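You operate a simulated robot arm through the tools that you are given. There is no shell and no other tool.

You are at the controls of a simulated robot arm. One attempt, no reset.

## Task
Blow down the steam trap till its glass runs clear.
Fine: guard shut first, hands clear of the outlet and the 120 C pipe; trap valve shut after. Where these are worked on the way, their far stop is far enough and under half their travel is too little: trap valve.

Only the result counts: the job must be done as asked and must still hold three seconds after the hand-in. Knocking over, shifting, dropping, spilling or breaking anything else fails it.

## Robot
A 7-joint arm with a fingered hand, fixed in place. Base frame: the origin is on the floor under the middle of its stand, x ahead of it, y to its left, z up. Lengths are in m, angles in degrees, forces in N, time in s.
With the tool pointing down near the work surface it reaches from about 0.1 to 0.52 m from the base axis. Its first joint turns from -69.0 to 172.0 degrees. Payload 3.4 kg.
The tool frame sits at the grasp point between the pads (the TCP): z along the fingers, y along the line on which they close. The tips reach 0.025 m beyond it. The gripper opens to 0.088 m; its body begins 0.029 m behind the TCP. The gripper is a hand of 4 fingers: y runs from the thumb to the fingers, the wrist lies at [-0.013, -0.097, -0.162] in the tool frame, and closing takes about 1.5 s.
Orientation is that of the tool frame in the base frame, as [roll, pitch, yaw] about the fixed x, y, z axes, in that order (R = Rz(yaw) Ry(pitch) Rx(roll)). With the fingers straight down and the wrist toward the robot, the tool's x, y and z point along [0, 1, 0], [1, 0, 0] and [0, 0, -1] of the base frame.

## Interface
- The arm moves only by the tool nudge_tool. Its argument "steps" is one flat list of numbers, 6 for each row, row after row: the shift along the tool's x, y, z in m, then the turn, a rotation vector about the tool's x, y, z in degrees. In form: [x, y, z, wx, wy, wz, x, y, z, wx, wy, wz, ...]. A call has 1 to 20 rows; each row is the pose to reach, as a shift and turn from the pose commanded when the call began, along the tool's axes at that moment. "grip" is the opening in per cent of the stroke, from 0 (shut) to 100 (fully open), set as the call begins (left out, the last holds). Rows are played at 5 a second. More than 0.05 m and 8.6 degrees between two rows, or a gripper value outside its range, and nothing of the call is played. Where a pose cannot be reached the arm comes as near as it can. A force on the tool above 80 N (or 10 N above the force at the start of the call, whichever is more), or a blocked arm, ends the call early, and 0.2 s more pass. The fingers move at their own pace (about 0.108 m/s each) and stop on an object; they squeeze with about 30 N. The grip force told is the motor's: it shows also when the fingers shut on nothing. Time passes only in rows, and 0.2 s behind the last, so rows that repeat a pose let the fingers close. The reply holds the time, the measured pose of the TCP, the force on the tool along the base axes, the opening and the grip force, in the units named above and with some noise, with the torque about the TCP (base axes, N m) and any sound that the robot's microphone picked up, and new pictures: "show" is both (left out), scene, wrist or none.
- Cameras (640 x 400 px; columns grow to the right, rows downward): "scene" is fixed at [0.0463, 0.5, 1.5484]; the picture's right is [-0.69, -0.72, 0.00], its down [-0.38, 0.37, -0.85] and it looks along [0.61, -0.59, -0.53] (base axes); focal length 226 px, centre (320, 200). "wrist" rides on the gripper at [0.064, -0.083, -0.098] in the tool frame; the picture's right is [-0.62, 0.37, -0.69], its down [-0.71, -0.63, 0.30] and it looks along [-0.32, 0.68, 0.65] (tool axes); focal length 265 px, centre (320, 200). There is no depth. A picture from a camera that has moved, and an enlarged one, comes with that camera's place and axes in the base frame and with its lens. The place of the scene camera against the robot may be out by one fixed shift of up to 0.012 m in any direction.
- slide_trunk(by): slides the trunk up (or, below 0, down) by that many m; the arm rides with it, the base frame stays. It gives what a move gives, with no picture.
- finger_targets(index, middle, ring, thumb_bend, thumb_turn): sets how far each is bent, from 0 (flat) to 1 (curled in); at 0.3 the hand is open as for a grip, at 0.7 the pads meet at the TCP. One left out holds its place. A second passes; each finger stops where it meets its share of the squeeze, and holds until it gets a number again. A gripper value or a shape takes the hand back. It gives what a move gives, with no picture; readings hold the bend of each and the force on the fingers (four entries, about 0 where the hand has none), thumb and palm. thumb_turn goes from beside the hand (0) to across from the fingers (1), as for a grip.
- preshape(shape): the hand has 4 fingers and takes this shape, open, in about a second: jaw (thumb against the fingers, like two jaws); tri (thumb and two fingers); tip (a fingertip pinch); poke (one finger out to press); point (the index stretched); flat (the hand flat); cup (the hand cupped); fist (a fist). The gripper value then closes the fingers along that shape, each until it touches; the sizes above hold for jaw. It gives what a move gives, with no picture.
- enlarge(camera, box): a new picture of the part [left, top, right, bottom] of that camera's present view, enlarged. The clock stands still meanwhile.
- finish_job(): hands the job in; it is judged then, once.

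Nothing tells you positions but the pictures and the camera data. Unless the task says otherwise, let go and move clear before handing in.

The tools are called as name(argument=value, ...) on one line, values as JSON. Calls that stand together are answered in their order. nudge_tool: Moves the arm, as the interface text tells. Its arguments: {"type":"object","properties":{"steps":{"type":"array"},"grip":{"type":"number"},"show":{"type":"string","enum":["both","scene","wrist","none"]}},"required":["steps"]} The other tools are called the same way: slide_trunk (by) moves the trunk up or down; preshape (shape) gives the hand a shape; finger_targets (index, middle, ring, thumb_bend, thumb_turn) moves the fingers one by one; enlarge (camera, box) takes an enlarged picture of a part of a camera's view; finish_job () hands the job in.

At the start:

```text
time_s: 0.0
tcp_pos: [0.3954, -0.027, 1.395]
ee_rot: [179.9, 0.0, 90.0]
force: [-0.2, 0.2, 0.5]
moment: [0.01, 0.02, -0.01]
grip_width: 0.0876
gripper_force: 0.1
shape: jaw
bend: [0.3, 0.3, 0.3, 0.3, 0.98]
finger forces: [0.0, 0.0, 0.0, 0.0, 0.0, 0.0]
trunk travel left (down, up): [-0.775, 0.065]
```

scene: 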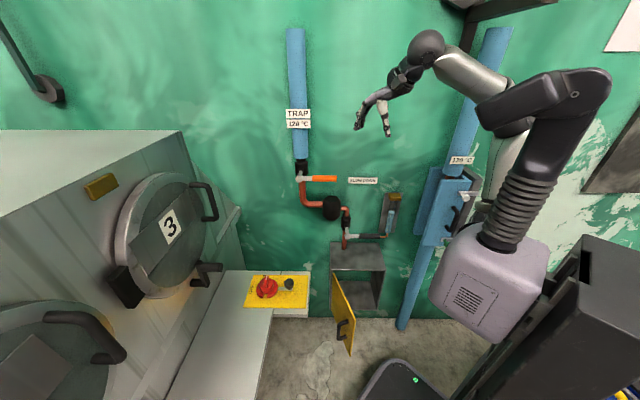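
wrist: 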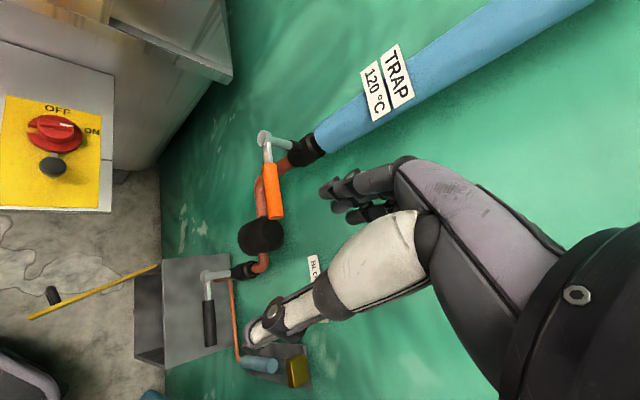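

I see a steam trap line on the wall with an orange-handled valve, a trap body, a lower valve with a dark handle, an outlet box with a yellow guard door standing open, and a sight glass. I'll look closer before moving.

enlarge(camera="scene", box=[270, 150, 430, 250])

enlarge(camera="scene", box=[300, 220, 460, 370])

enlarge(camera="wrist", box=[130, 110, 350, 400])

enlarge(camera="wrist", box=[0, 240, 340, 400])

```text
4.00 times, centred on (350, 200) of scene
camera zoom: at [0.0463, 0.5, 1.5484], right [-0.69, -0.72, 0.0], down [-0.38, 0.37, -0.85], along [0.61, -0.59, -0.53], focal length 904 px, centre (200, 200)
```

zoom: 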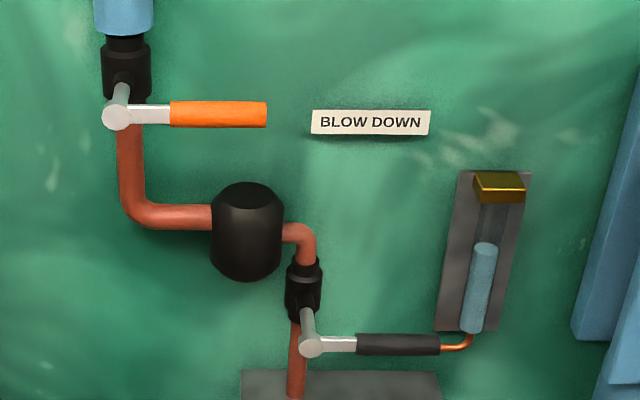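

```text
2.67 times, centred on (380, 295) of scene
camera zoom: at [0.0463, 0.5, 1.5484], right [-0.69, -0.72, 0.0], down [-0.38, 0.37, -0.85], along [0.61, -0.59, -0.53], focal length 603 px, centre (160, -53)
```

zoom: 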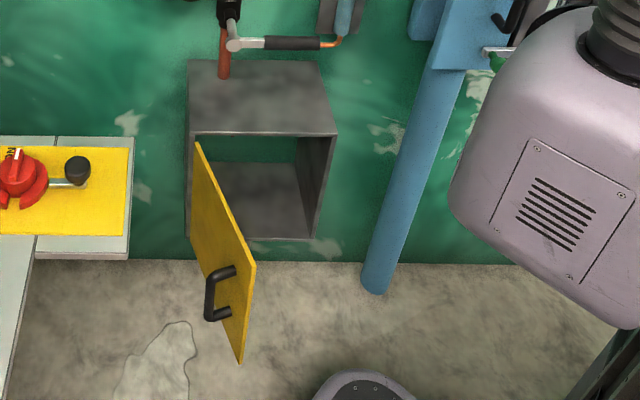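

```text
1.38 times, centred on (240, 255) of wrist
camera zoom: at [0.3111, 0.0385, 1.4929], right [0.37, -0.62, 0.69], down [-0.63, -0.71, -0.3], along [0.68, -0.32, -0.65], focal length 366 px, centre (430, 124)
```

zoom: 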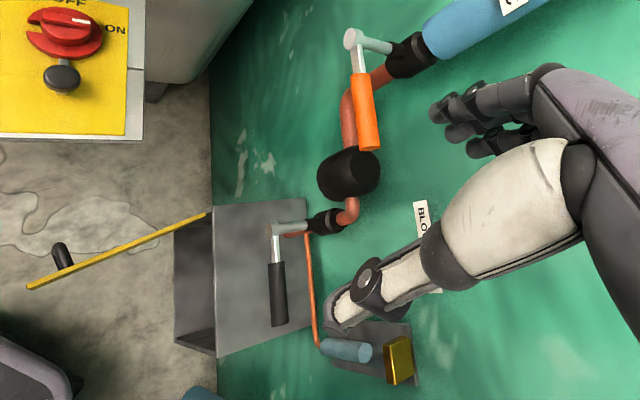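

```text
1.88 times, centred on (170, 320) of wrist
camera zoom: at [0.3111, 0.0385, 1.4929], right [0.37, -0.62, 0.69], down [-0.63, -0.71, -0.3], along [0.68, -0.32, -0.65], focal length 500 px, centre (602, -26)
```

zoom: 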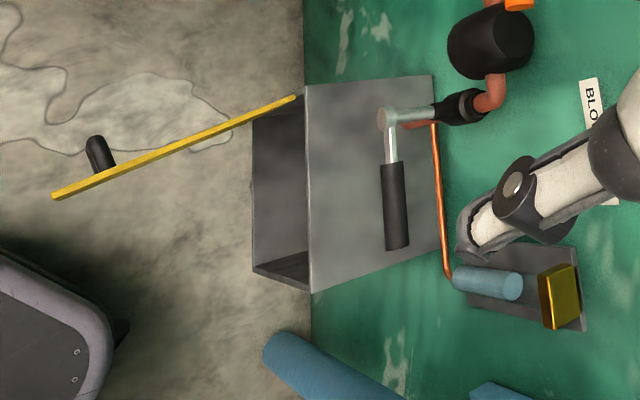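

The labels and a second blue panel near the right-hand pipe need a closer look before I decide which lever is the trap valve.

enlarge(camera="scene", box=[400, 130, 500, 260])

enlarge(camera="scene", box=[280, 90, 340, 220])

enlarge(camera="scene", box=[320, 180, 420, 260])

enlarge(camera="scene", box=[230, 260, 330, 330])

```text
3.08 times, centred on (450, 195) of scene
camera zoom: at [0.0463, 0.5, 1.5484], right [-0.69, -0.72, 0.0], down [-0.38, 0.37, -0.85], along [0.61, -0.59, -0.53], focal length 696 px, centre (-80, 215)
```

zoom: 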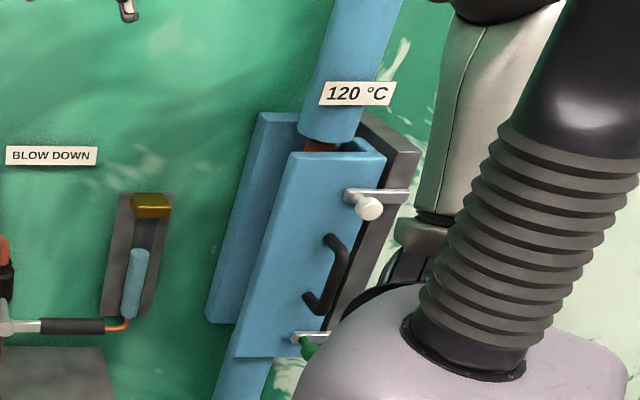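

```text
3.08 times, centred on (310, 155) of scene
camera zoom: at [0.0463, 0.5, 1.5484], right [-0.69, -0.72, 0.0], down [-0.38, 0.37, -0.85], along [0.61, -0.59, -0.53], focal length 696 px, centre (351, 338)
```

zoom: 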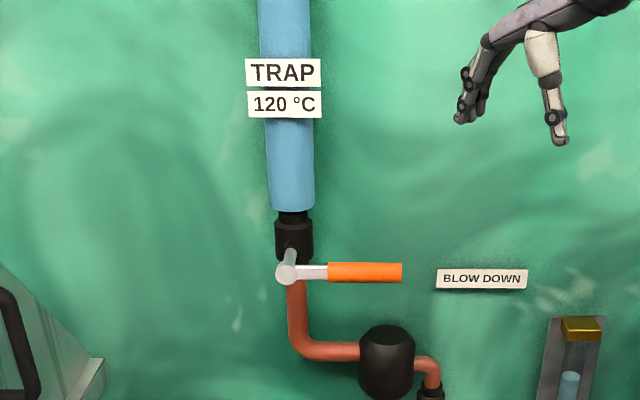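

```text
5.00 times, centred on (370, 220) of scene
camera zoom: at [0.0463, 0.5, 1.5484], right [-0.69, -0.72, 0.0], down [-0.38, 0.37, -0.85], along [0.61, -0.59, -0.53], focal length 1130 px, centre (70, 100)
```

zoom: 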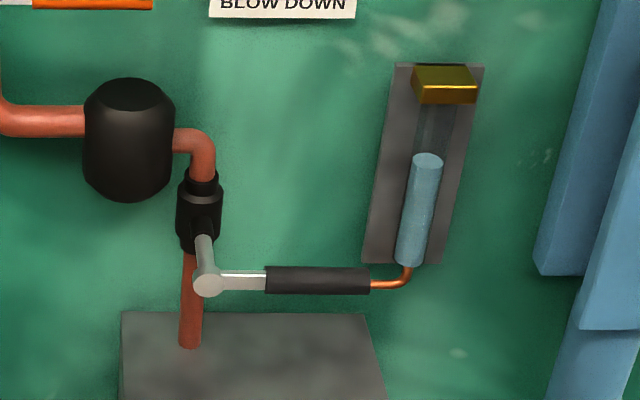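

```text
5.71 times, centred on (280, 295) of scene
camera zoom: at [0.0463, 0.5, 1.5484], right [-0.69, -0.72, 0.0], down [-0.38, 0.37, -0.85], along [0.61, -0.59, -0.53], focal length 1292 px, centre (549, -343)
```

zoom: 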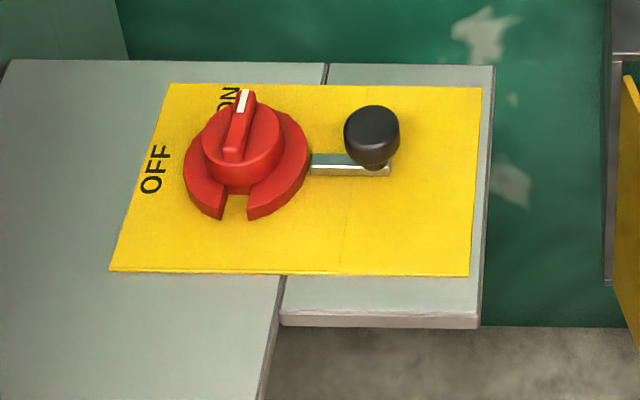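

The two levers sit on the pipe: orange above the trap, black between the trap and the guarded outlet box, with BLOW DOWN centred above the black lever. The yellow guard stands about 70° open, hinged on its left. I'll check the hand's shape before bringing it down.

enlarge(camera="scene", box=[340, 20, 500, 140])

preshape(shape="fist")

enlarge(camera="scene", box=[340, 20, 500, 140])

```text
3.33 times, centred on (420, 80) of scene
camera zoom: at [0.0463, 0.5, 1.5484], right [-0.69, -0.72, 0.0], down [-0.38, 0.37, -0.85], along [0.61, -0.59, -0.53], focal length 754 px, centre (-13, 600)
```

zoom: 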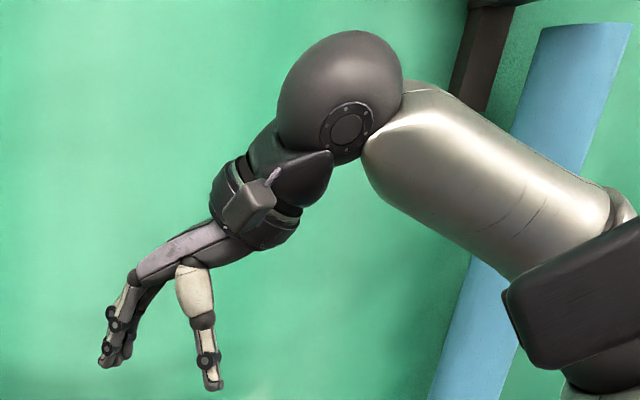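

```text
time_s: 0.9
tcp_pos: [0.3951, -0.0277, 1.3955]
ee_rot: [-180.0, -0.1, 90.0]
force: [0.4, 0.1, 0.2]
moment: [-0.02, 0.01, -0.01]
grip_width: 0.0
gripper_force: 0.1
shape: fist
bend: [1.0, 1.0, 1.0, 0.86, 0.85]
finger forces: [0.0, 0.0, 0.1, 0.0, 0.1, 0.1]
trunk travel left (down, up): [-0.775, 0.065]
```

```text
3.33 times, centred on (420, 80) of scene
camera zoom: at [0.0463, 0.5, 1.5484], right [-0.69, -0.72, 0.0], down [-0.38, 0.37, -0.85], along [0.61, -0.59, -0.53], focal length 754 px, centre (-13, 600)
```

zoom: 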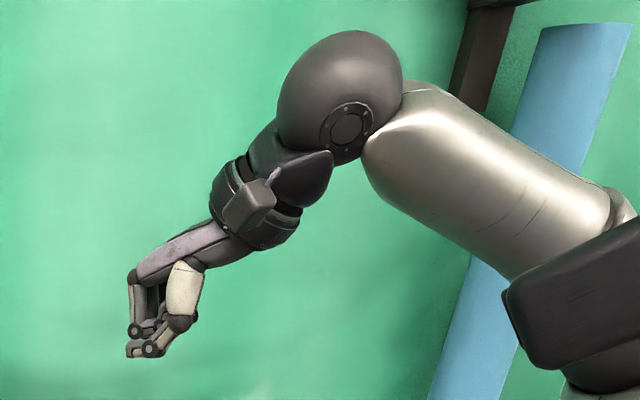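

The fist points down and its bottom is about level with the TCP. I'll move it to the left of the guard's outer face at the current height, then lower the trunk part way and check clearances.

nudge_tool(steps=[0.04, -0.004, 0, 0, 0, 0, 0.08, -0.008, 0, 0, 0, 0, 0.12, -0.012, 0, 0, 0, 0, 0.148, -0.014, 0, 0, 0, 0, 0.148, -0.014, 0, 0, 0, 0], show="both")

```text
time_s: 2.0
tcp_pos: [0.3977, 0.0644, 1.4335]
ee_rot: [-178.5, -9.9, 87.9]
force: [0.3, 0.1, -0.3]
moment: [-0.04, -0.03, -0.03]
grip_width: 0.0
gripper_force: 0.2
shape: fist
bend: [1.0, 1.0, 1.0, 0.86, 0.85]
finger forces: [0.0, 0.0, 0.0, 0.1, 0.0, 0.0]
trunk travel left (down, up): [-0.775, 0.065]
stopped in row 5: the arm was blocked; the commanded pose is now the measured one
camera wrist: at [0.3177, 0.1145, 1.5424], right [0.36, -0.74, 0.57], down [-0.66, -0.63, -0.41], along [0.66, -0.23, -0.72], focal length 265 px, centre (320, 200)
```

scene: 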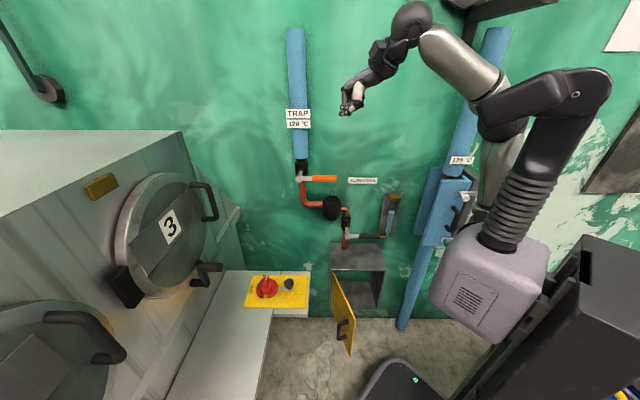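
wrist: 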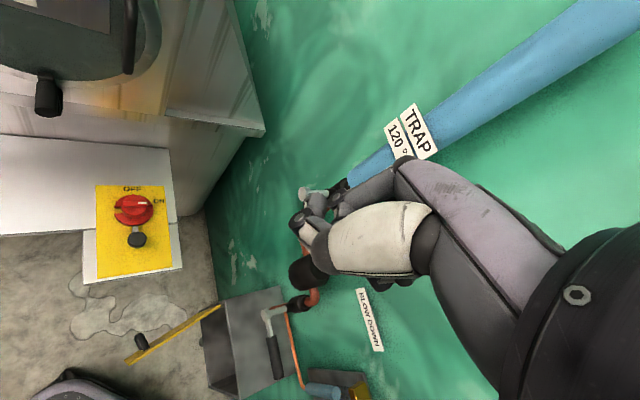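

The arm ran into a joint limit at this folded, high pose, so it needs to be more extended. I'll lower the hand relative to the trunk while levelling it again.

nudge_tool(steps=[0, -0.002, 0.045, 0, -1.6, -0.3, -0.001, -0.004, 0.09, 0, -3.3, -0.6, -0.002, -0.006, 0.135, 0, -5.0, -0.9, -0.003, -0.008, 0.18, 0, -6.6, -1.2, -0.003, -0.01, 0.225, 0, -8.3, -1.6, -0.0035, -0.011, 0.27, 0, -9.9, -2.0, -0.0035, -0.011, 0.284, 0, -9.9, -2.0], show="both")

```text
time_s: 3.6
tcp_pos: [0.386, 0.1032, 1.1703]
ee_rot: [-177.9, -4.5, 89.1]
force: [1.0, -0.1, -0.2]
moment: [0.04, 0.0, 0.0]
grip_width: 0.0002
gripper_force: 0.1
shape: fist
bend: [1.0, 1.0, 1.0, 0.86, 0.85]
finger forces: [0.0, 0.0, 0.0, 0.0, 0.0, 0.0]
trunk travel left (down, up): [-0.775, 0.065]
camera wrist: at [0.3069, 0.1621, 1.276], right [0.38, -0.68, 0.63], down [-0.65, -0.68, -0.34], along [0.65, -0.28, -0.7], focal length 265 px, centre (320, 200)
```

scene: 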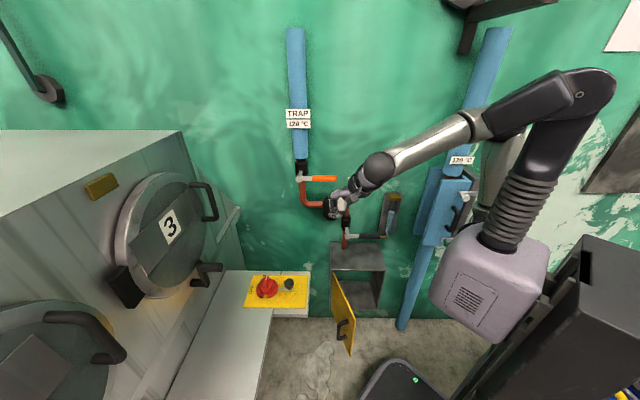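
wrist: 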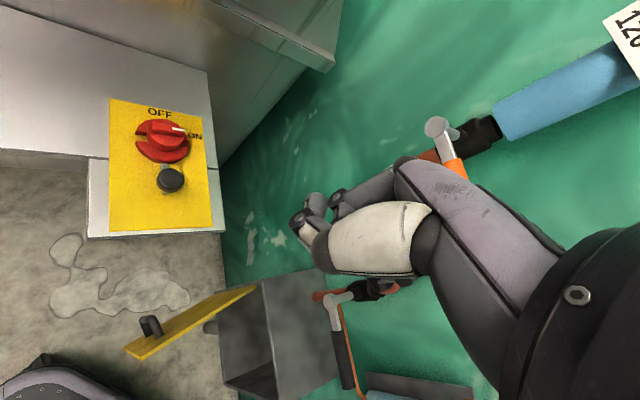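

The arm is now in a better posture, to the left of and above the guard. I'll lower the trunk part way and settle the hand's orientation.

slide_trunk(by=-0.32)

nudge_tool(steps=[0, 0, 0, 0, 0, 0, 0, 0, 0, 0, 0, 0], show="both")

```text
time_s: 6.8
tcp_pos: [0.3866, 0.1043, 0.8479]
ee_rot: [-177.7, -4.4, 89.1]
force: [-0.4, 0.5, -0.3]
moment: [-0.02, 0.0, 0.0]
grip_width: 0.0
gripper_force: 0.2
shape: fist
bend: [1.0, 1.0, 1.0, 0.86, 0.85]
finger forces: [0.0, 0.0, 0.0, 0.1, 0.0, 0.0]
trunk travel left (down, up): [-0.455, 0.385]
```

```text
time_s: 7.4
tcp_pos: [0.386, 0.1044, 0.8481]
ee_rot: [-177.7, -4.1, 89.2]
force: [0.0, 0.6, -0.1]
moment: [-0.01, -0.01, 0.02]
grip_width: 0.0002
gripper_force: 0.2
shape: fist
bend: [1.0, 1.0, 1.0, 0.86, 0.85]
finger forces: [0.1, 0.1, 0.0, 0.0, 0.1, 0.0]
trunk travel left (down, up): [-0.455, 0.385]
camera wrist: at [0.3071, 0.1632, 0.9534], right [0.39, -0.67, 0.63], down [-0.65, -0.68, -0.33], along [0.65, -0.28, -0.7], focal length 265 px, centre (320, 200)
```

scene: 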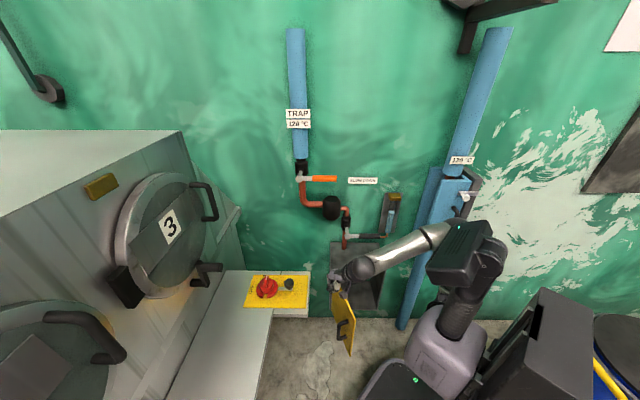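
wrist: 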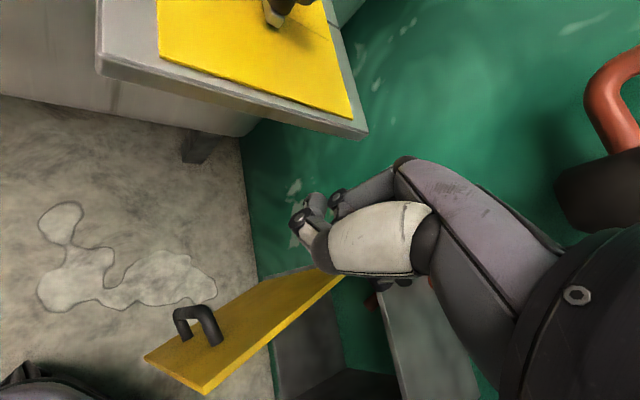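

The guard's outer face with its handle is plain to see, and the fist is about 7 cm to the left of it. I'll lower another 0.17 m so the fist overlaps the top strip of the guard.

slide_trunk(by=-0.17)

nudge_tool(steps=[0, 0, 0, 0, 0, 0], show="both")

```text
time_s: 9.3
tcp_pos: [0.3866, 0.1033, 0.6753]
ee_rot: [-177.6, -3.9, 89.1]
force: [0.7, 0.5, 0.5]
moment: [-0.03, -0.02, -0.03]
grip_width: 0.0001
gripper_force: 0.1
shape: fist
bend: [1.0, 1.0, 1.0, 0.86, 0.85]
finger forces: [0.0, 0.0, 0.1, 0.0, 0.0, 0.0]
trunk travel left (down, up): [-0.285, 0.555]
```

```text
time_s: 9.7
tcp_pos: [0.3873, 0.1054, 0.6757]
ee_rot: [-177.6, -3.9, 89.1]
force: [-0.2, 0.3, 1.0]
moment: [-0.04, -0.01, -0.03]
grip_width: 0.0
gripper_force: 0.0
shape: fist
bend: [1.0, 1.0, 1.0, 0.86, 0.85]
finger forces: [0.0, 0.0, 0.1, 0.0, 0.0, 0.1]
trunk travel left (down, up): [-0.285, 0.555]
camera wrist: at [0.307, 0.1639, 0.7817], right [0.39, -0.67, 0.63], down [-0.65, -0.68, -0.33], along [0.65, -0.29, -0.7], focal length 265 px, centre (320, 200)
```

scene: 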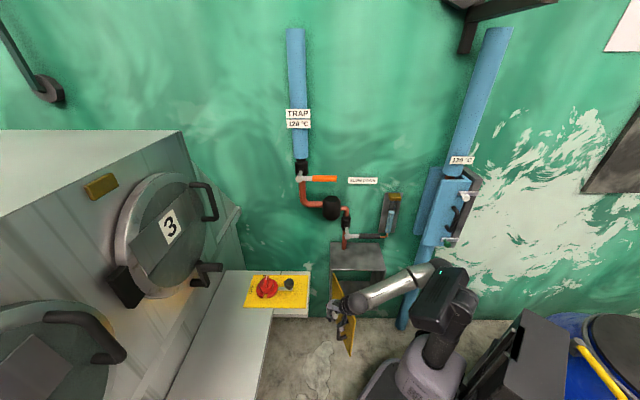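
wrist: 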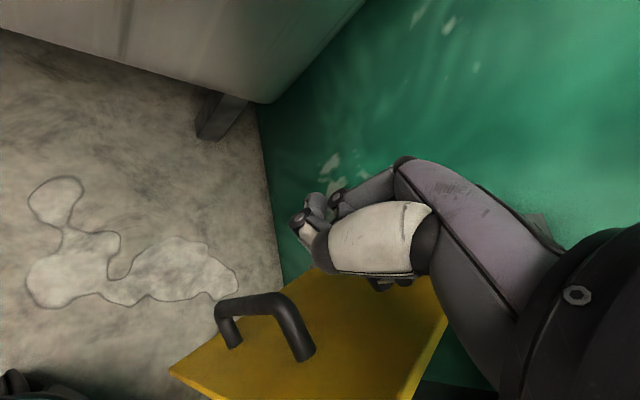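

The fist is beside the guard. Before sweeping, I'll check where the elbow is relative to the hot pipe on the right.

enlarge(camera="scene", box=[310, 230, 510, 370])

```text
2.86 times, centred on (410, 300) of scene
camera zoom: at [0.0463, 0.5, 1.5484], right [-0.69, -0.72, 0.0], down [-0.38, 0.37, -0.85], along [0.61, -0.59, -0.53], focal length 646 px, centre (63, -86)
```

zoom: 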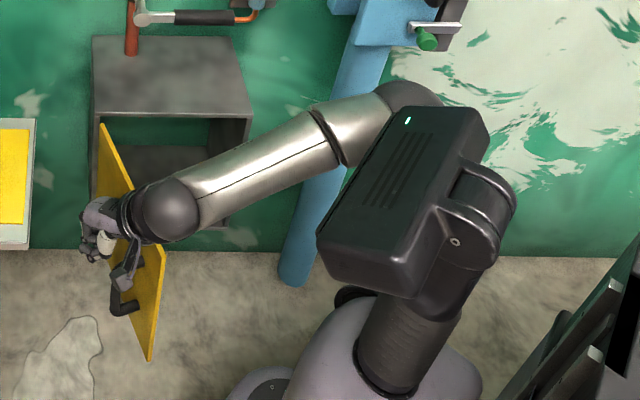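

The elbow is well off the wall, with the hot pipe about 0.2 m behind it. I'll sweep the fist slowly along the guard's closing arc, first half only.

nudge_tool(steps=[-0.016, -0.0013, -0.001, 0, 0, 0, -0.0327, -0.0026, -0.0021, 0, 0, 0, -0.047, -0.0125, -0.0027, 0, 0, 0, -0.062, -0.0228, -0.0033, 0, 0, 0, -0.083, -0.031, -0.0043, 0, 0, 0, -0.1037, -0.0388, -0.0054, 0, 0, 0], show="both")

```text
time_s: 11.1
tcp_pos: [0.345, 0.0057, 0.6716]
ee_rot: [-178.9, 0.2, 90.0]
force: [0.1, -0.3, 0.1]
moment: [0.02, -0.01, 0.0]
grip_width: 0.0
gripper_force: 0.1
shape: fist
bend: [1.0, 1.0, 1.0, 0.86, 0.85]
finger forces: [0.1, 0.0, 0.1, 0.0, 0.0, 0.1]
trunk travel left (down, up): [-0.285, 0.555]
camera wrist: at [0.2624, 0.0715, 0.7699], right [0.38, -0.62, 0.69], down [-0.64, -0.72, -0.29], along [0.67, -0.33, -0.67], focal length 265 px, centre (320, 200)
```

scene: 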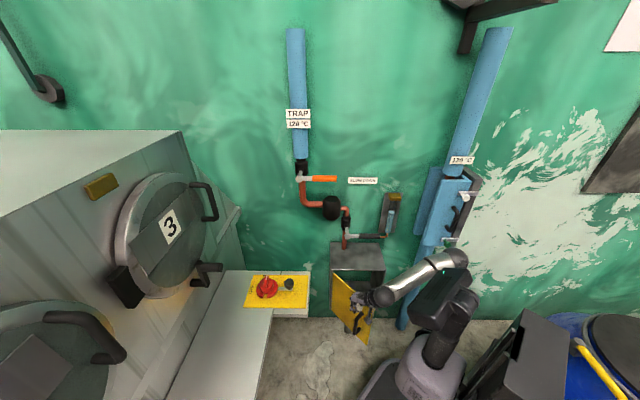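
wrist: 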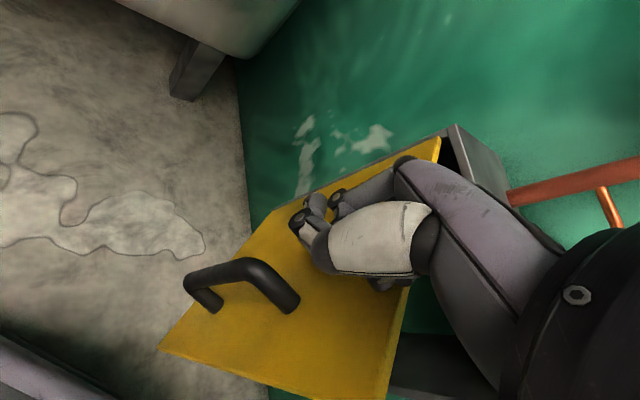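

The guard has swung to about 45°, following the fist. I'll go on closing it, sliding a little toward the hinge so the elbow stays away from the hot pipe's box.

nudge_tool(steps=[-0.014, 0.004, 0, 0, 0, 0, -0.027, 0.009, 0, 0, 0, 0, -0.039, 0.014, 0, 0, 0, 0, -0.052, 0.026, 0, 0, 0, 0, -0.065, 0.0395, 0, 0, 0, 0], show="both")

```text
time_s: 12.3
tcp_pos: [0.3833, -0.0585, 0.6693]
ee_rot: [-178.8, 0.2, 90.1]
force: [0.0, -0.6, -0.5]
moment: [0.03, 0.03, 0.0]
grip_width: 0.0
gripper_force: 0.0
shape: fist
bend: [1.0, 1.0, 1.0, 0.86, 0.85]
finger forces: [0.0, 0.1, 0.0, 0.1, 0.0, 0.1]
trunk travel left (down, up): [-0.285, 0.555]
camera wrist: at [0.3011, 0.007, 0.7697], right [0.38, -0.62, 0.69], down [-0.64, -0.72, -0.29], along [0.67, -0.33, -0.67], focal length 265 px, centre (320, 200)
```

scene: 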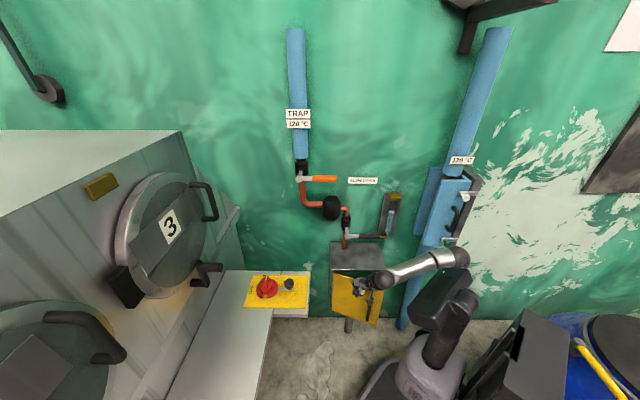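
wrist: 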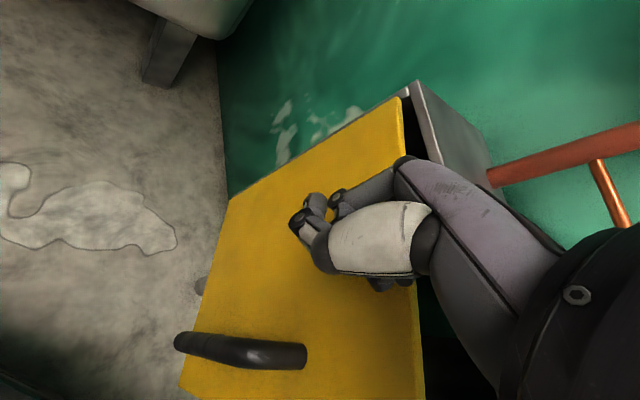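

The guard is nearly shut, around 15–20° left. I'll push the last bit straight toward the wall in small steps.

nudge_tool(steps=[-0.009, 0.012, 0, 0, 0, 0, -0.018, 0.0245, 0, 0, 0, 0, -0.025, 0.032, 0, 0, 0, 0], show="both")

```text
time_s: 13.1
tcp_pos: [0.414, -0.0833, 0.6674]
ee_rot: [-178.7, 0.2, 90.0]
force: [-0.7, -0.6, 0.3]
moment: [-0.01, -0.04, -0.03]
grip_width: 0.0
gripper_force: 0.0
shape: fist
bend: [1.0, 1.0, 1.0, 0.86, 0.85]
finger forces: [0.0, 0.0, 0.0, 0.0, 0.0, 0.1]
trunk travel left (down, up): [-0.285, 0.555]
camera wrist: at [0.3333, -0.018, 0.7673], right [0.38, -0.62, 0.69], down [-0.64, -0.72, -0.29], along [0.67, -0.33, -0.67], focal length 265 px, centre (320, 200)
```

scene: 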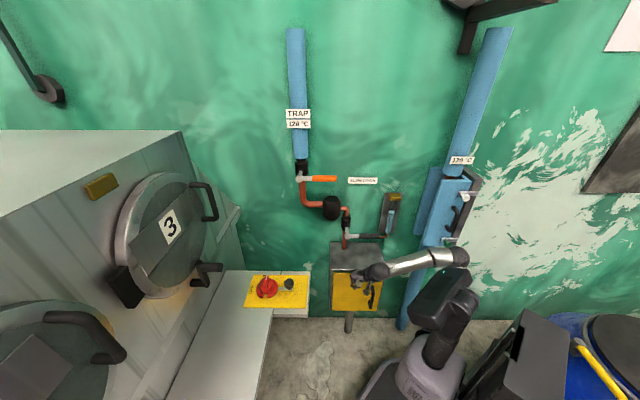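
wrist: 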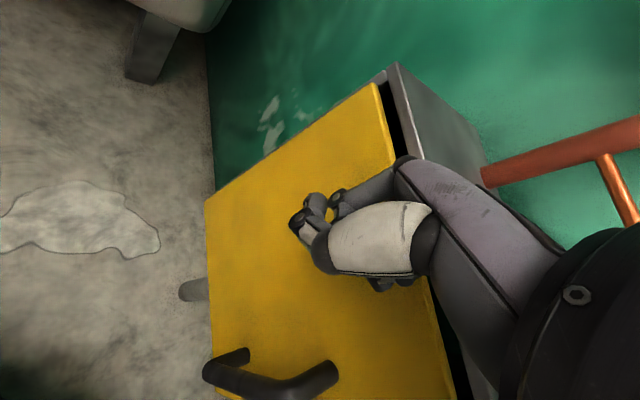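

There's still a narrow dark gap at the guard's free edge. I'll keep pressing gently until I feel the stop.

nudge_tool(steps=[-0.004, 0.004, 0, 0, 0, 0, -0.008, 0.008, 0, 0, 0, 0, -0.012, 0.012, 0, 0, 0, 0, -0.016, 0.016, 0, 0, 0, 0], show="wrist")

```text
time_s: 14.1
tcp_pos: [0.4271, -0.0911, 0.6719]
ee_rot: [-179.2, 0.3, 90.5]
force: [-36.5, 47.2, 6.8]
moment: [-1.26, -0.93, -0.34]
grip_width: 0.0
gripper_force: 0.2
shape: fist
bend: [1.0, 1.0, 1.0, 0.86, 0.85]
finger forces: [0.1, 0.1, 56.4, 0.0, 0.0, 0.0]
trunk travel left (down, up): [-0.285, 0.555]
camera wrist: at [0.3439, -0.0268, 0.7711], right [0.38, -0.61, 0.69], down [-0.63, -0.72, -0.29], along [0.68, -0.32, -0.66], focal length 265 px, centre (320, 200)
```

wrist: 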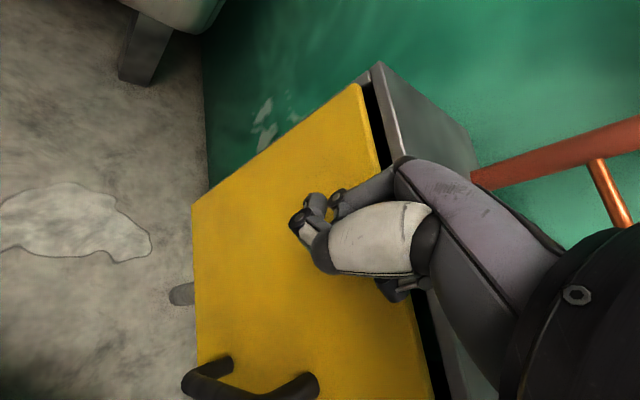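

The fist met a firm stop (about 60 N) with the gap uniform along the edge, so the guard should be shut. I'll back straight off and check that it stays.

nudge_tool(steps=[0.012, -0.012, 0, 0, 0, 0, 0.03, -0.03, 0, 0, 0, 0, 0.05, -0.06, 0, 0, 0, 0, 0.06, -0.09, 0, 0, 0, 0, 0.06, -0.09, 0, 0, 0, 0], show="both")

enlarge(camera="scene", box=[310, 220, 430, 350])

```text
time_s: 15.3
tcp_pos: [0.3409, -0.0403, 0.6723]
ee_rot: [-178.7, 0.2, 90.0]
force: [-0.6, 0.5, 0.1]
moment: [0.0, 0.01, 0.01]
grip_width: 0.0
gripper_force: 0.1
shape: fist
bend: [1.0, 1.0, 1.0, 0.86, 0.85]
finger forces: [0.0, 0.0, 0.0, 0.0, 0.1, 0.1]
trunk travel left (down, up): [-0.285, 0.555]
camera wrist: at [0.258, 0.0247, 0.7727], right [0.38, -0.62, 0.69], down [-0.64, -0.72, -0.29], along [0.67, -0.33, -0.67], focal length 265 px, centre (320, 200)
```

scene: 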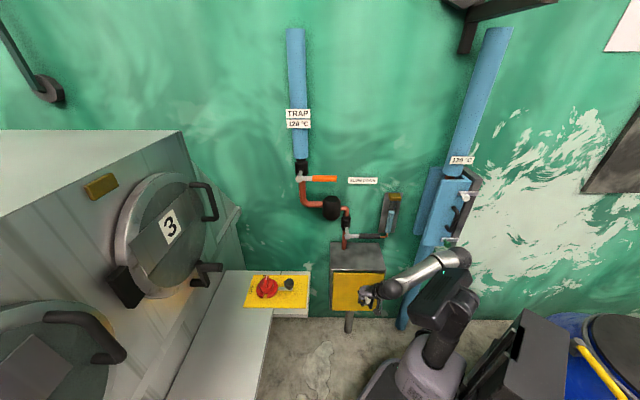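
wrist: 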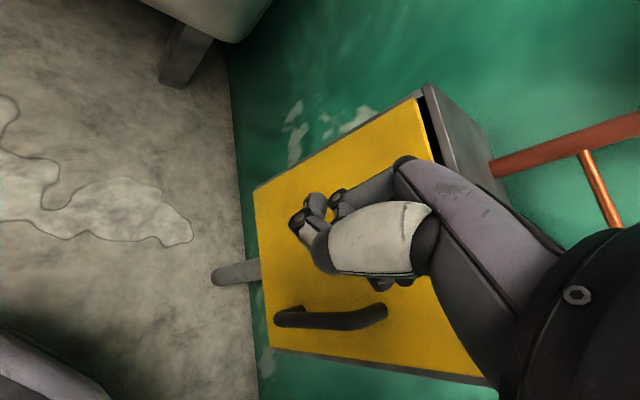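

```text
3.08 times, centred on (370, 285) of scene
camera zoom: at [0.0463, 0.5, 1.5484], right [-0.69, -0.72, 0.0], down [-0.38, 0.37, -0.85], along [0.61, -0.59, -0.53], focal length 696 px, centre (166, -62)
```

zoom: 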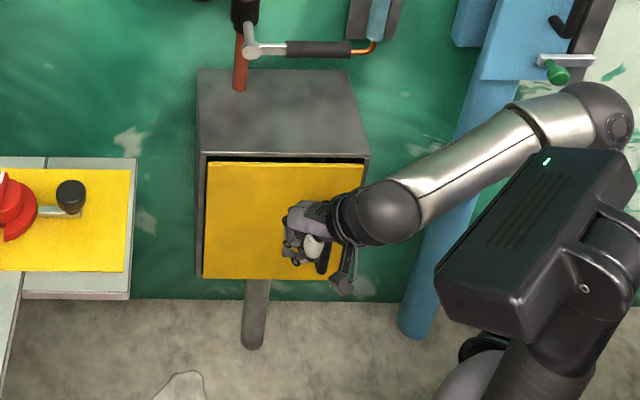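

The guard is shut and flush in the box's mouth. Now I'll raise the trunk so the wrist camera sees the lower valve and the glass up close.

slide_trunk(by=0.3)

nudge_tool(steps=[0, 0, 0, 0, 0, 0], show="both")

enlarge(camera="scene", box=[280, 150, 480, 330])

```text
time_s: 18.3
tcp_pos: [0.3404, -0.0401, 0.972]
ee_rot: [-178.8, 0.1, 90.1]
force: [0.1, 0.1, -0.1]
moment: [0.04, 0.02, 0.0]
grip_width: 0.0
gripper_force: 0.0
shape: fist
bend: [1.0, 1.0, 1.0, 0.86, 0.85]
finger forces: [0.0, 0.0, 0.1, 0.1, 0.1, 0.0]
trunk travel left (down, up): [-0.585, 0.255]
```

```text
time_s: 18.7
tcp_pos: [0.3411, -0.0406, 0.9729]
ee_rot: [-178.7, 0.2, 90.0]
force: [-0.1, 0.6, 1.0]
moment: [-0.03, 0.01, 0.02]
grip_width: 0.0
gripper_force: 0.0
shape: fist
bend: [1.0, 1.0, 1.0, 0.86, 0.85]
finger forces: [0.0, 0.1, 0.1, 0.0, 0.1, 0.0]
trunk travel left (down, up): [-0.585, 0.255]
camera wrist: at [0.2582, 0.0246, 1.0727], right [0.38, -0.62, 0.69], down [-0.64, -0.72, -0.29], along [0.67, -0.33, -0.67], focal length 265 px, centre (320, 200)
```

scene: 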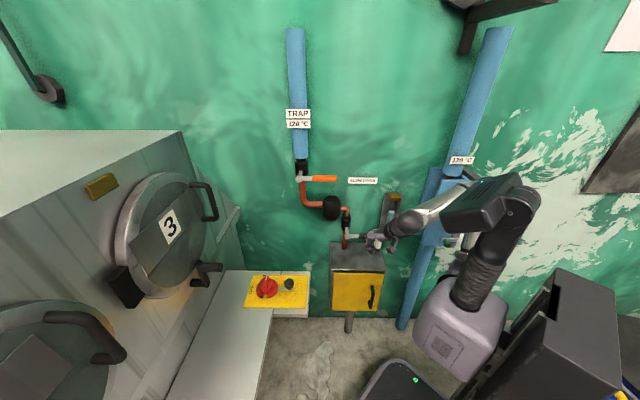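
wrist: 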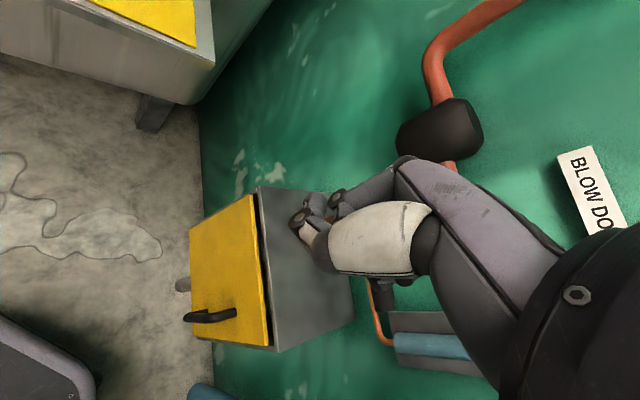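

```text
2.22 times, centred on (380, 240) of scene
camera zoom: at [0.0463, 0.5, 1.5484], right [-0.69, -0.72, 0.0], down [-0.38, 0.37, -0.85], along [0.61, -0.59, -0.53], focal length 502 px, centre (187, 111)
```

zoom: 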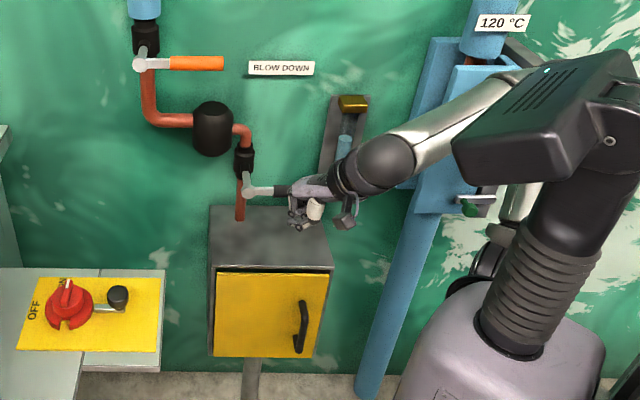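

The guard stays shut. The elbow may be near the hot box on the right, so I'll look at that region before going further.

enlarge(camera="scene", box=[400, 140, 560, 280])

enlarge(camera="wrist", box=[300, 250, 500, 400])

```text
2.86 times, centred on (480, 210) of scene
camera zoom: at [0.0463, 0.5, 1.5484], right [-0.69, -0.72, 0.0], down [-0.38, 0.37, -0.85], along [0.61, -0.59, -0.53], focal length 646 px, centre (-137, 171)
```

zoom: 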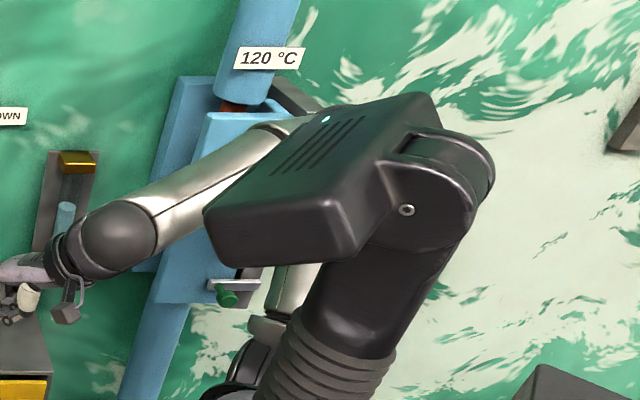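

```text
2.67 times, centred on (400, 325) of wrist
camera zoom: at [0.2582, 0.0246, 1.0727], right [0.38, -0.62, 0.69], down [-0.64, -0.72, -0.29], along [0.67, -0.33, -0.67], focal length 708 px, centre (107, -133)
```

zoom: 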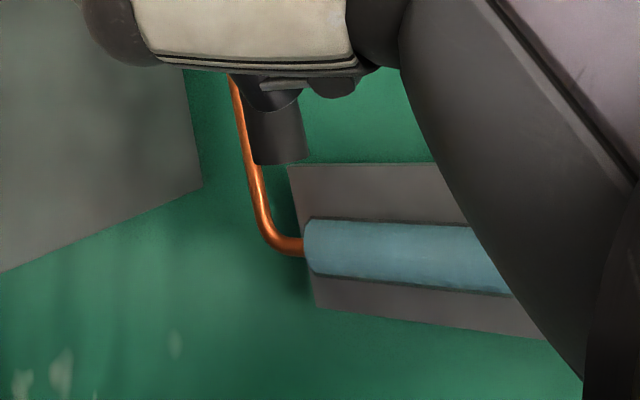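

I take the black lever directly under the BLOW DOWN plate to be the blow-down (trap) valve: it feeds the guarded outlet and the glass tube. I'll tilt the hand forward in free space to see whether a palm-level pose toward the wall is reachable.

nudge_tool(steps=[0, 0, 0, -7.5, 0, 0, 0, 0, 0, -15, 0, 0, 0, 0, 0, -22.5, 0, 0, 0, 0, 0, -30, 0, 0, 0, 0, 0, -37.5, 0, 0, 0, 0, 0, -45, 0, 0, 0, 0, 0, -45, 0, 0], show="both")

```text
time_s: 20.3
tcp_pos: [0.3818, 0.0187, 1.0115]
ee_rot: [136.3, 0.1, 90.1]
force: [-0.3, 0.1, -0.2]
moment: [0.01, -0.02, 0.02]
grip_width: 0.0
gripper_force: 0.1
shape: fist
bend: [1.0, 1.0, 1.0, 0.86, 0.85]
finger forces: [0.0, 0.1, 0.0, 0.1, 0.0, 0.0]
out of reach, approached as far as the arm can: row 2, 3, 4, 5, 6, 7
trunk travel left (down, up): [-0.585, 0.255]
camera wrist: at [0.2514, 0.0846, 1.0244], right [-0.21, -0.62, 0.76], down [-0.24, -0.72, -0.65], along [0.95, -0.32, 0.0], focal length 265 px, centre (320, 200)
```

scene: 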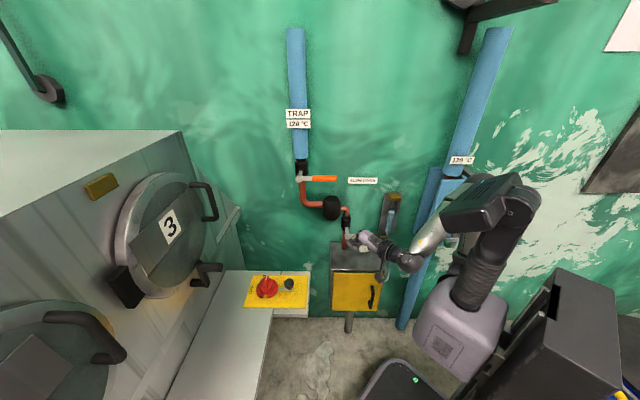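
wrist: 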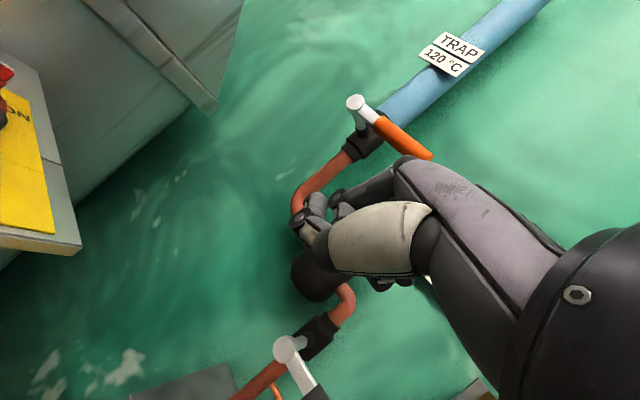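

The full tilt needs the wrist too close to the base at this spot. I'll go back to the fingers-down fist, turn it to face the wall squarely and see how the arm sits there.

nudge_tool(steps=[0, 0, 0, 7.5, 0, 0, 0, 0, 0, 15, 0, 0, 0, 0, 0, 22.5, 0, 0, 0, 0, 0, 30, 0, 0, 0, 0, 0, 37.5, 0, 0, 0, 0, 0, 45, 0, 0, 0, 0, 0, 45, 0, 0], show="none")

```text
time_s: 21.9
tcp_pos: [0.385, 0.0243, 1.0116]
ee_rot: [-178.7, 0.3, 90.2]
force: [0.3, 0.6, 0.1]
moment: [-0.01, -0.01, -0.01]
grip_width: 0.0001
gripper_force: 0.0
shape: fist
bend: [1.0, 1.0, 1.0, 0.86, 0.85]
finger forces: [0.0, 0.0, 0.1, 0.1, 0.0, 0.1]
trunk travel left (down, up): [-0.585, 0.255]
```

Now I'll bring the fist above the black lever's grip, turning to face the wall, and stop about 5 cm above it.

nudge_tool(steps=[-0.036, 0.0, 0.0, 0, 0, 7.3, -0.072, 0.004, 0.005, 0, 0, 14.6, -0.108, 0.01, 0.012, 0, 0, 22, -0.144, 0.02, 0.02, 0, 0, 29.3, -0.18, 0.034, 0.03, 0, 0, 36.6, -0.214, 0.049, 0.04, 0, 0, 44, -0.214, 0.049, 0.04, 0, 0, 44], show="both")

enlarge(camera="scene", box=[310, 150, 510, 290])

```text
time_s: 23.5
tcp_pos: [0.4334, -0.1909, 0.9721]
ee_rot: [-179.3, 1.0, 46.1]
force: [-0.5, -0.1, -0.6]
moment: [-0.02, 0.01, 0.0]
grip_width: 0.0001
gripper_force: 0.1
shape: fist
bend: [1.0, 1.0, 1.0, 0.86, 0.85]
finger forces: [0.0, 0.0, 0.0, 0.0, 0.1, 0.0]
trunk travel left (down, up): [-0.585, 0.255]
camera wrist: at [0.4185, -0.0859, 1.0705], right [-0.15, -0.7, 0.7], down [-0.96, -0.08, -0.28], along [0.25, -0.71, -0.66], focal length 265 px, centre (320, 200)
```

scene: 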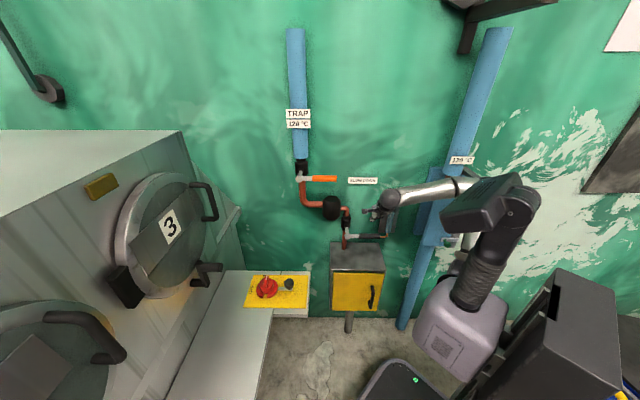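
wrist: 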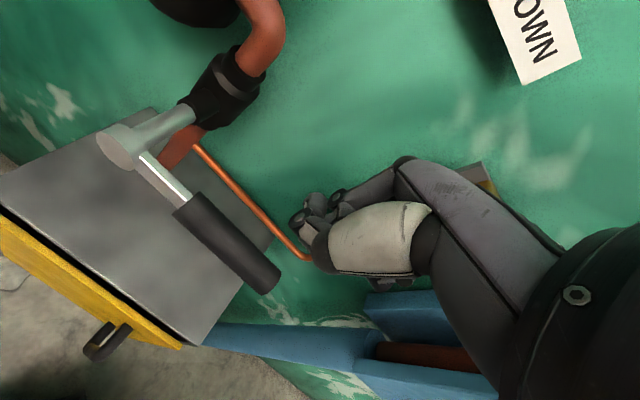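

```text
2.86 times, centred on (410, 220) of scene
camera zoom: at [0.0463, 0.5, 1.5484], right [-0.69, -0.72, 0.0], down [-0.38, 0.37, -0.85], along [0.61, -0.59, -0.53], focal length 646 px, centre (63, 143)
```

zoom: 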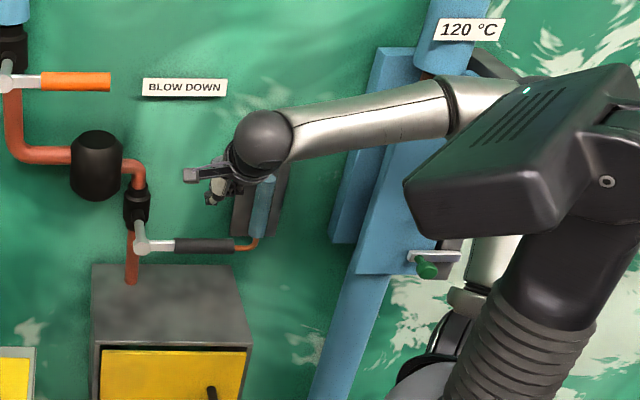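

The hand faces the wall above the lever, and the elbow is clear of the hot box's front. I'll come down gently on the grip to find out which way it turns.

nudge_tool(steps=[0, 0, 0.02, 0, 0, 0, 0, 0, 0.04, 0, 0, 0, 0, 0, 0.05, 0, 0, 0], show="wrist")

```text
time_s: 24.3
tcp_pos: [0.4332, -0.1905, 0.9208]
ee_rot: [-179.2, 1.0, 46.1]
force: [1.2, -0.1, -0.6]
moment: [-0.01, 0.02, 0.0]
grip_width: 0.0
gripper_force: 0.1
shape: fist
bend: [1.0, 1.0, 1.0, 0.86, 0.85]
finger forces: [0.1, 0.0, 0.0, 0.0, 0.0, 0.0]
trunk travel left (down, up): [-0.585, 0.255]
camera wrist: at [0.4181, -0.0844, 1.0193], right [-0.15, -0.7, 0.7], down [-0.96, -0.08, -0.28], along [0.25, -0.71, -0.66], focal length 265 px, centre (320, 200)
```

wrist: 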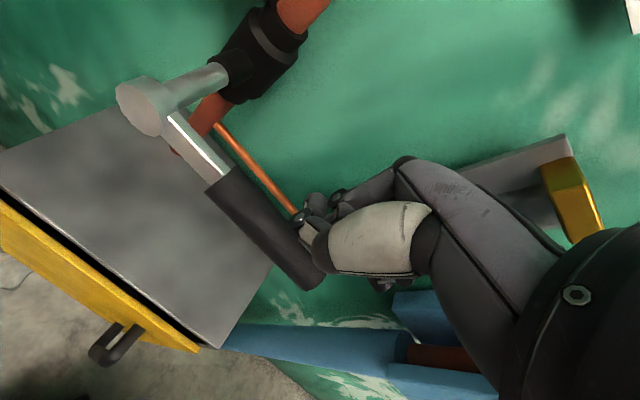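

The grip lies right under the fist. Pressing down in small steps now.

nudge_tool(steps=[0, 0, 0.005, 0, 0, 0, 0, 0, 0.01, 0, 0, 0, 0, 0, 0.014, 0, 0, 0, 0, 0, 0.018, 0, 0, 0], show="wrist")

```text
time_s: 25.3
tcp_pos: [0.4325, -0.1887, 0.9032]
ee_rot: [-179.2, 1.0, 46.0]
force: [0.4, 0.0, 0.0]
moment: [-0.01, 0.02, -0.02]
grip_width: 0.0
gripper_force: 0.2
shape: fist
bend: [1.0, 1.0, 1.0, 0.86, 0.85]
finger forces: [0.0, 0.1, 0.0, 0.2, 0.0, 0.2]
trunk travel left (down, up): [-0.585, 0.255]
camera wrist: at [0.4186, -0.0846, 1.0018], right [-0.15, -0.7, 0.7], down [-0.96, -0.08, -0.28], along [0.25, -0.71, -0.66], focal length 265 px, centre (320, 200)
```

wrist: 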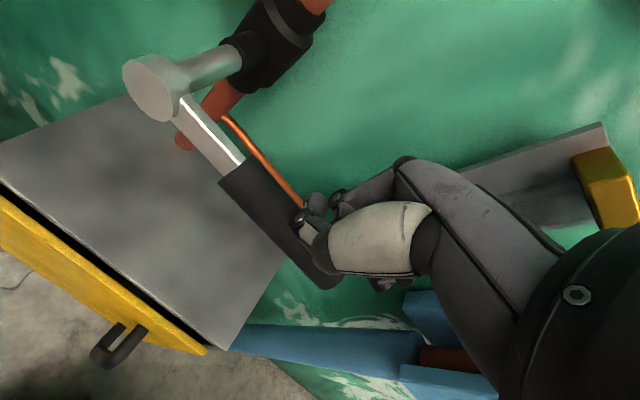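

Not touching yet. I'll go on down a little further in 4 mm steps.

nudge_tool(steps=[0, 0, 0.004, 0, 0, 0, 0, 0, 0.008, 0, 0, 0, 0, 0, 0.012, 0, 0, 0], show="wrist")

```text
time_s: 26.1
tcp_pos: [0.4326, -0.1899, 0.8906]
ee_rot: [-179.3, 1.0, 46.2]
force: [-0.3, 1.1, 0.9]
moment: [-0.01, -0.04, 0.0]
grip_width: 0.0002
gripper_force: 0.0
shape: fist
bend: [1.0, 1.0, 1.0, 0.87, 0.85]
finger forces: [0.1, 0.0, 0.0, 0.0, 1.9, 0.1]
trunk travel left (down, up): [-0.585, 0.255]
camera wrist: at [0.4177, -0.0845, 0.9897], right [-0.15, -0.7, 0.7], down [-0.96, -0.08, -0.28], along [0.25, -0.71, -0.66], focal length 265 px, centre (320, 200)
```

wrist: 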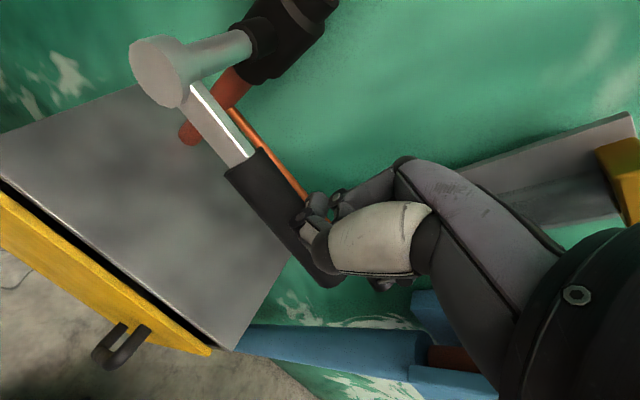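

The thumb has just touched the grip. I'll press a little more and watch whether the lever gives or resists.

nudge_tool(steps=[0, 0, 0.003, 0, 0, 0, 0, 0, 0.006, 0, 0, 0, 0, 0, 0.008, 0, 0, 0], show="wrist")

```text
time_s: 26.9
tcp_pos: [0.4312, -0.1897, 0.8833]
ee_rot: [-179.1, 1.0, 46.0]
force: [0.4, -0.9, 2.3]
moment: [-0.02, -0.07, 0.0]
grip_width: 0.0001
gripper_force: 0.0
shape: fist
bend: [1.0, 1.0, 1.0, 0.87, 0.85]
finger forces: [0.0, 0.0, 0.0, 0.0, 2.4, 0.0]
trunk travel left (down, up): [-0.585, 0.255]
camera wrist: at [0.4168, -0.084, 0.9818], right [-0.15, -0.7, 0.7], down [-0.96, -0.08, -0.28], along [0.25, -0.71, -0.66], focal length 265 px, centre (320, 200)
```

wrist: 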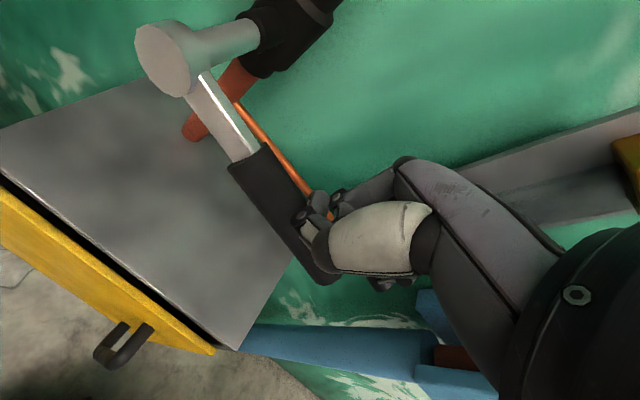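

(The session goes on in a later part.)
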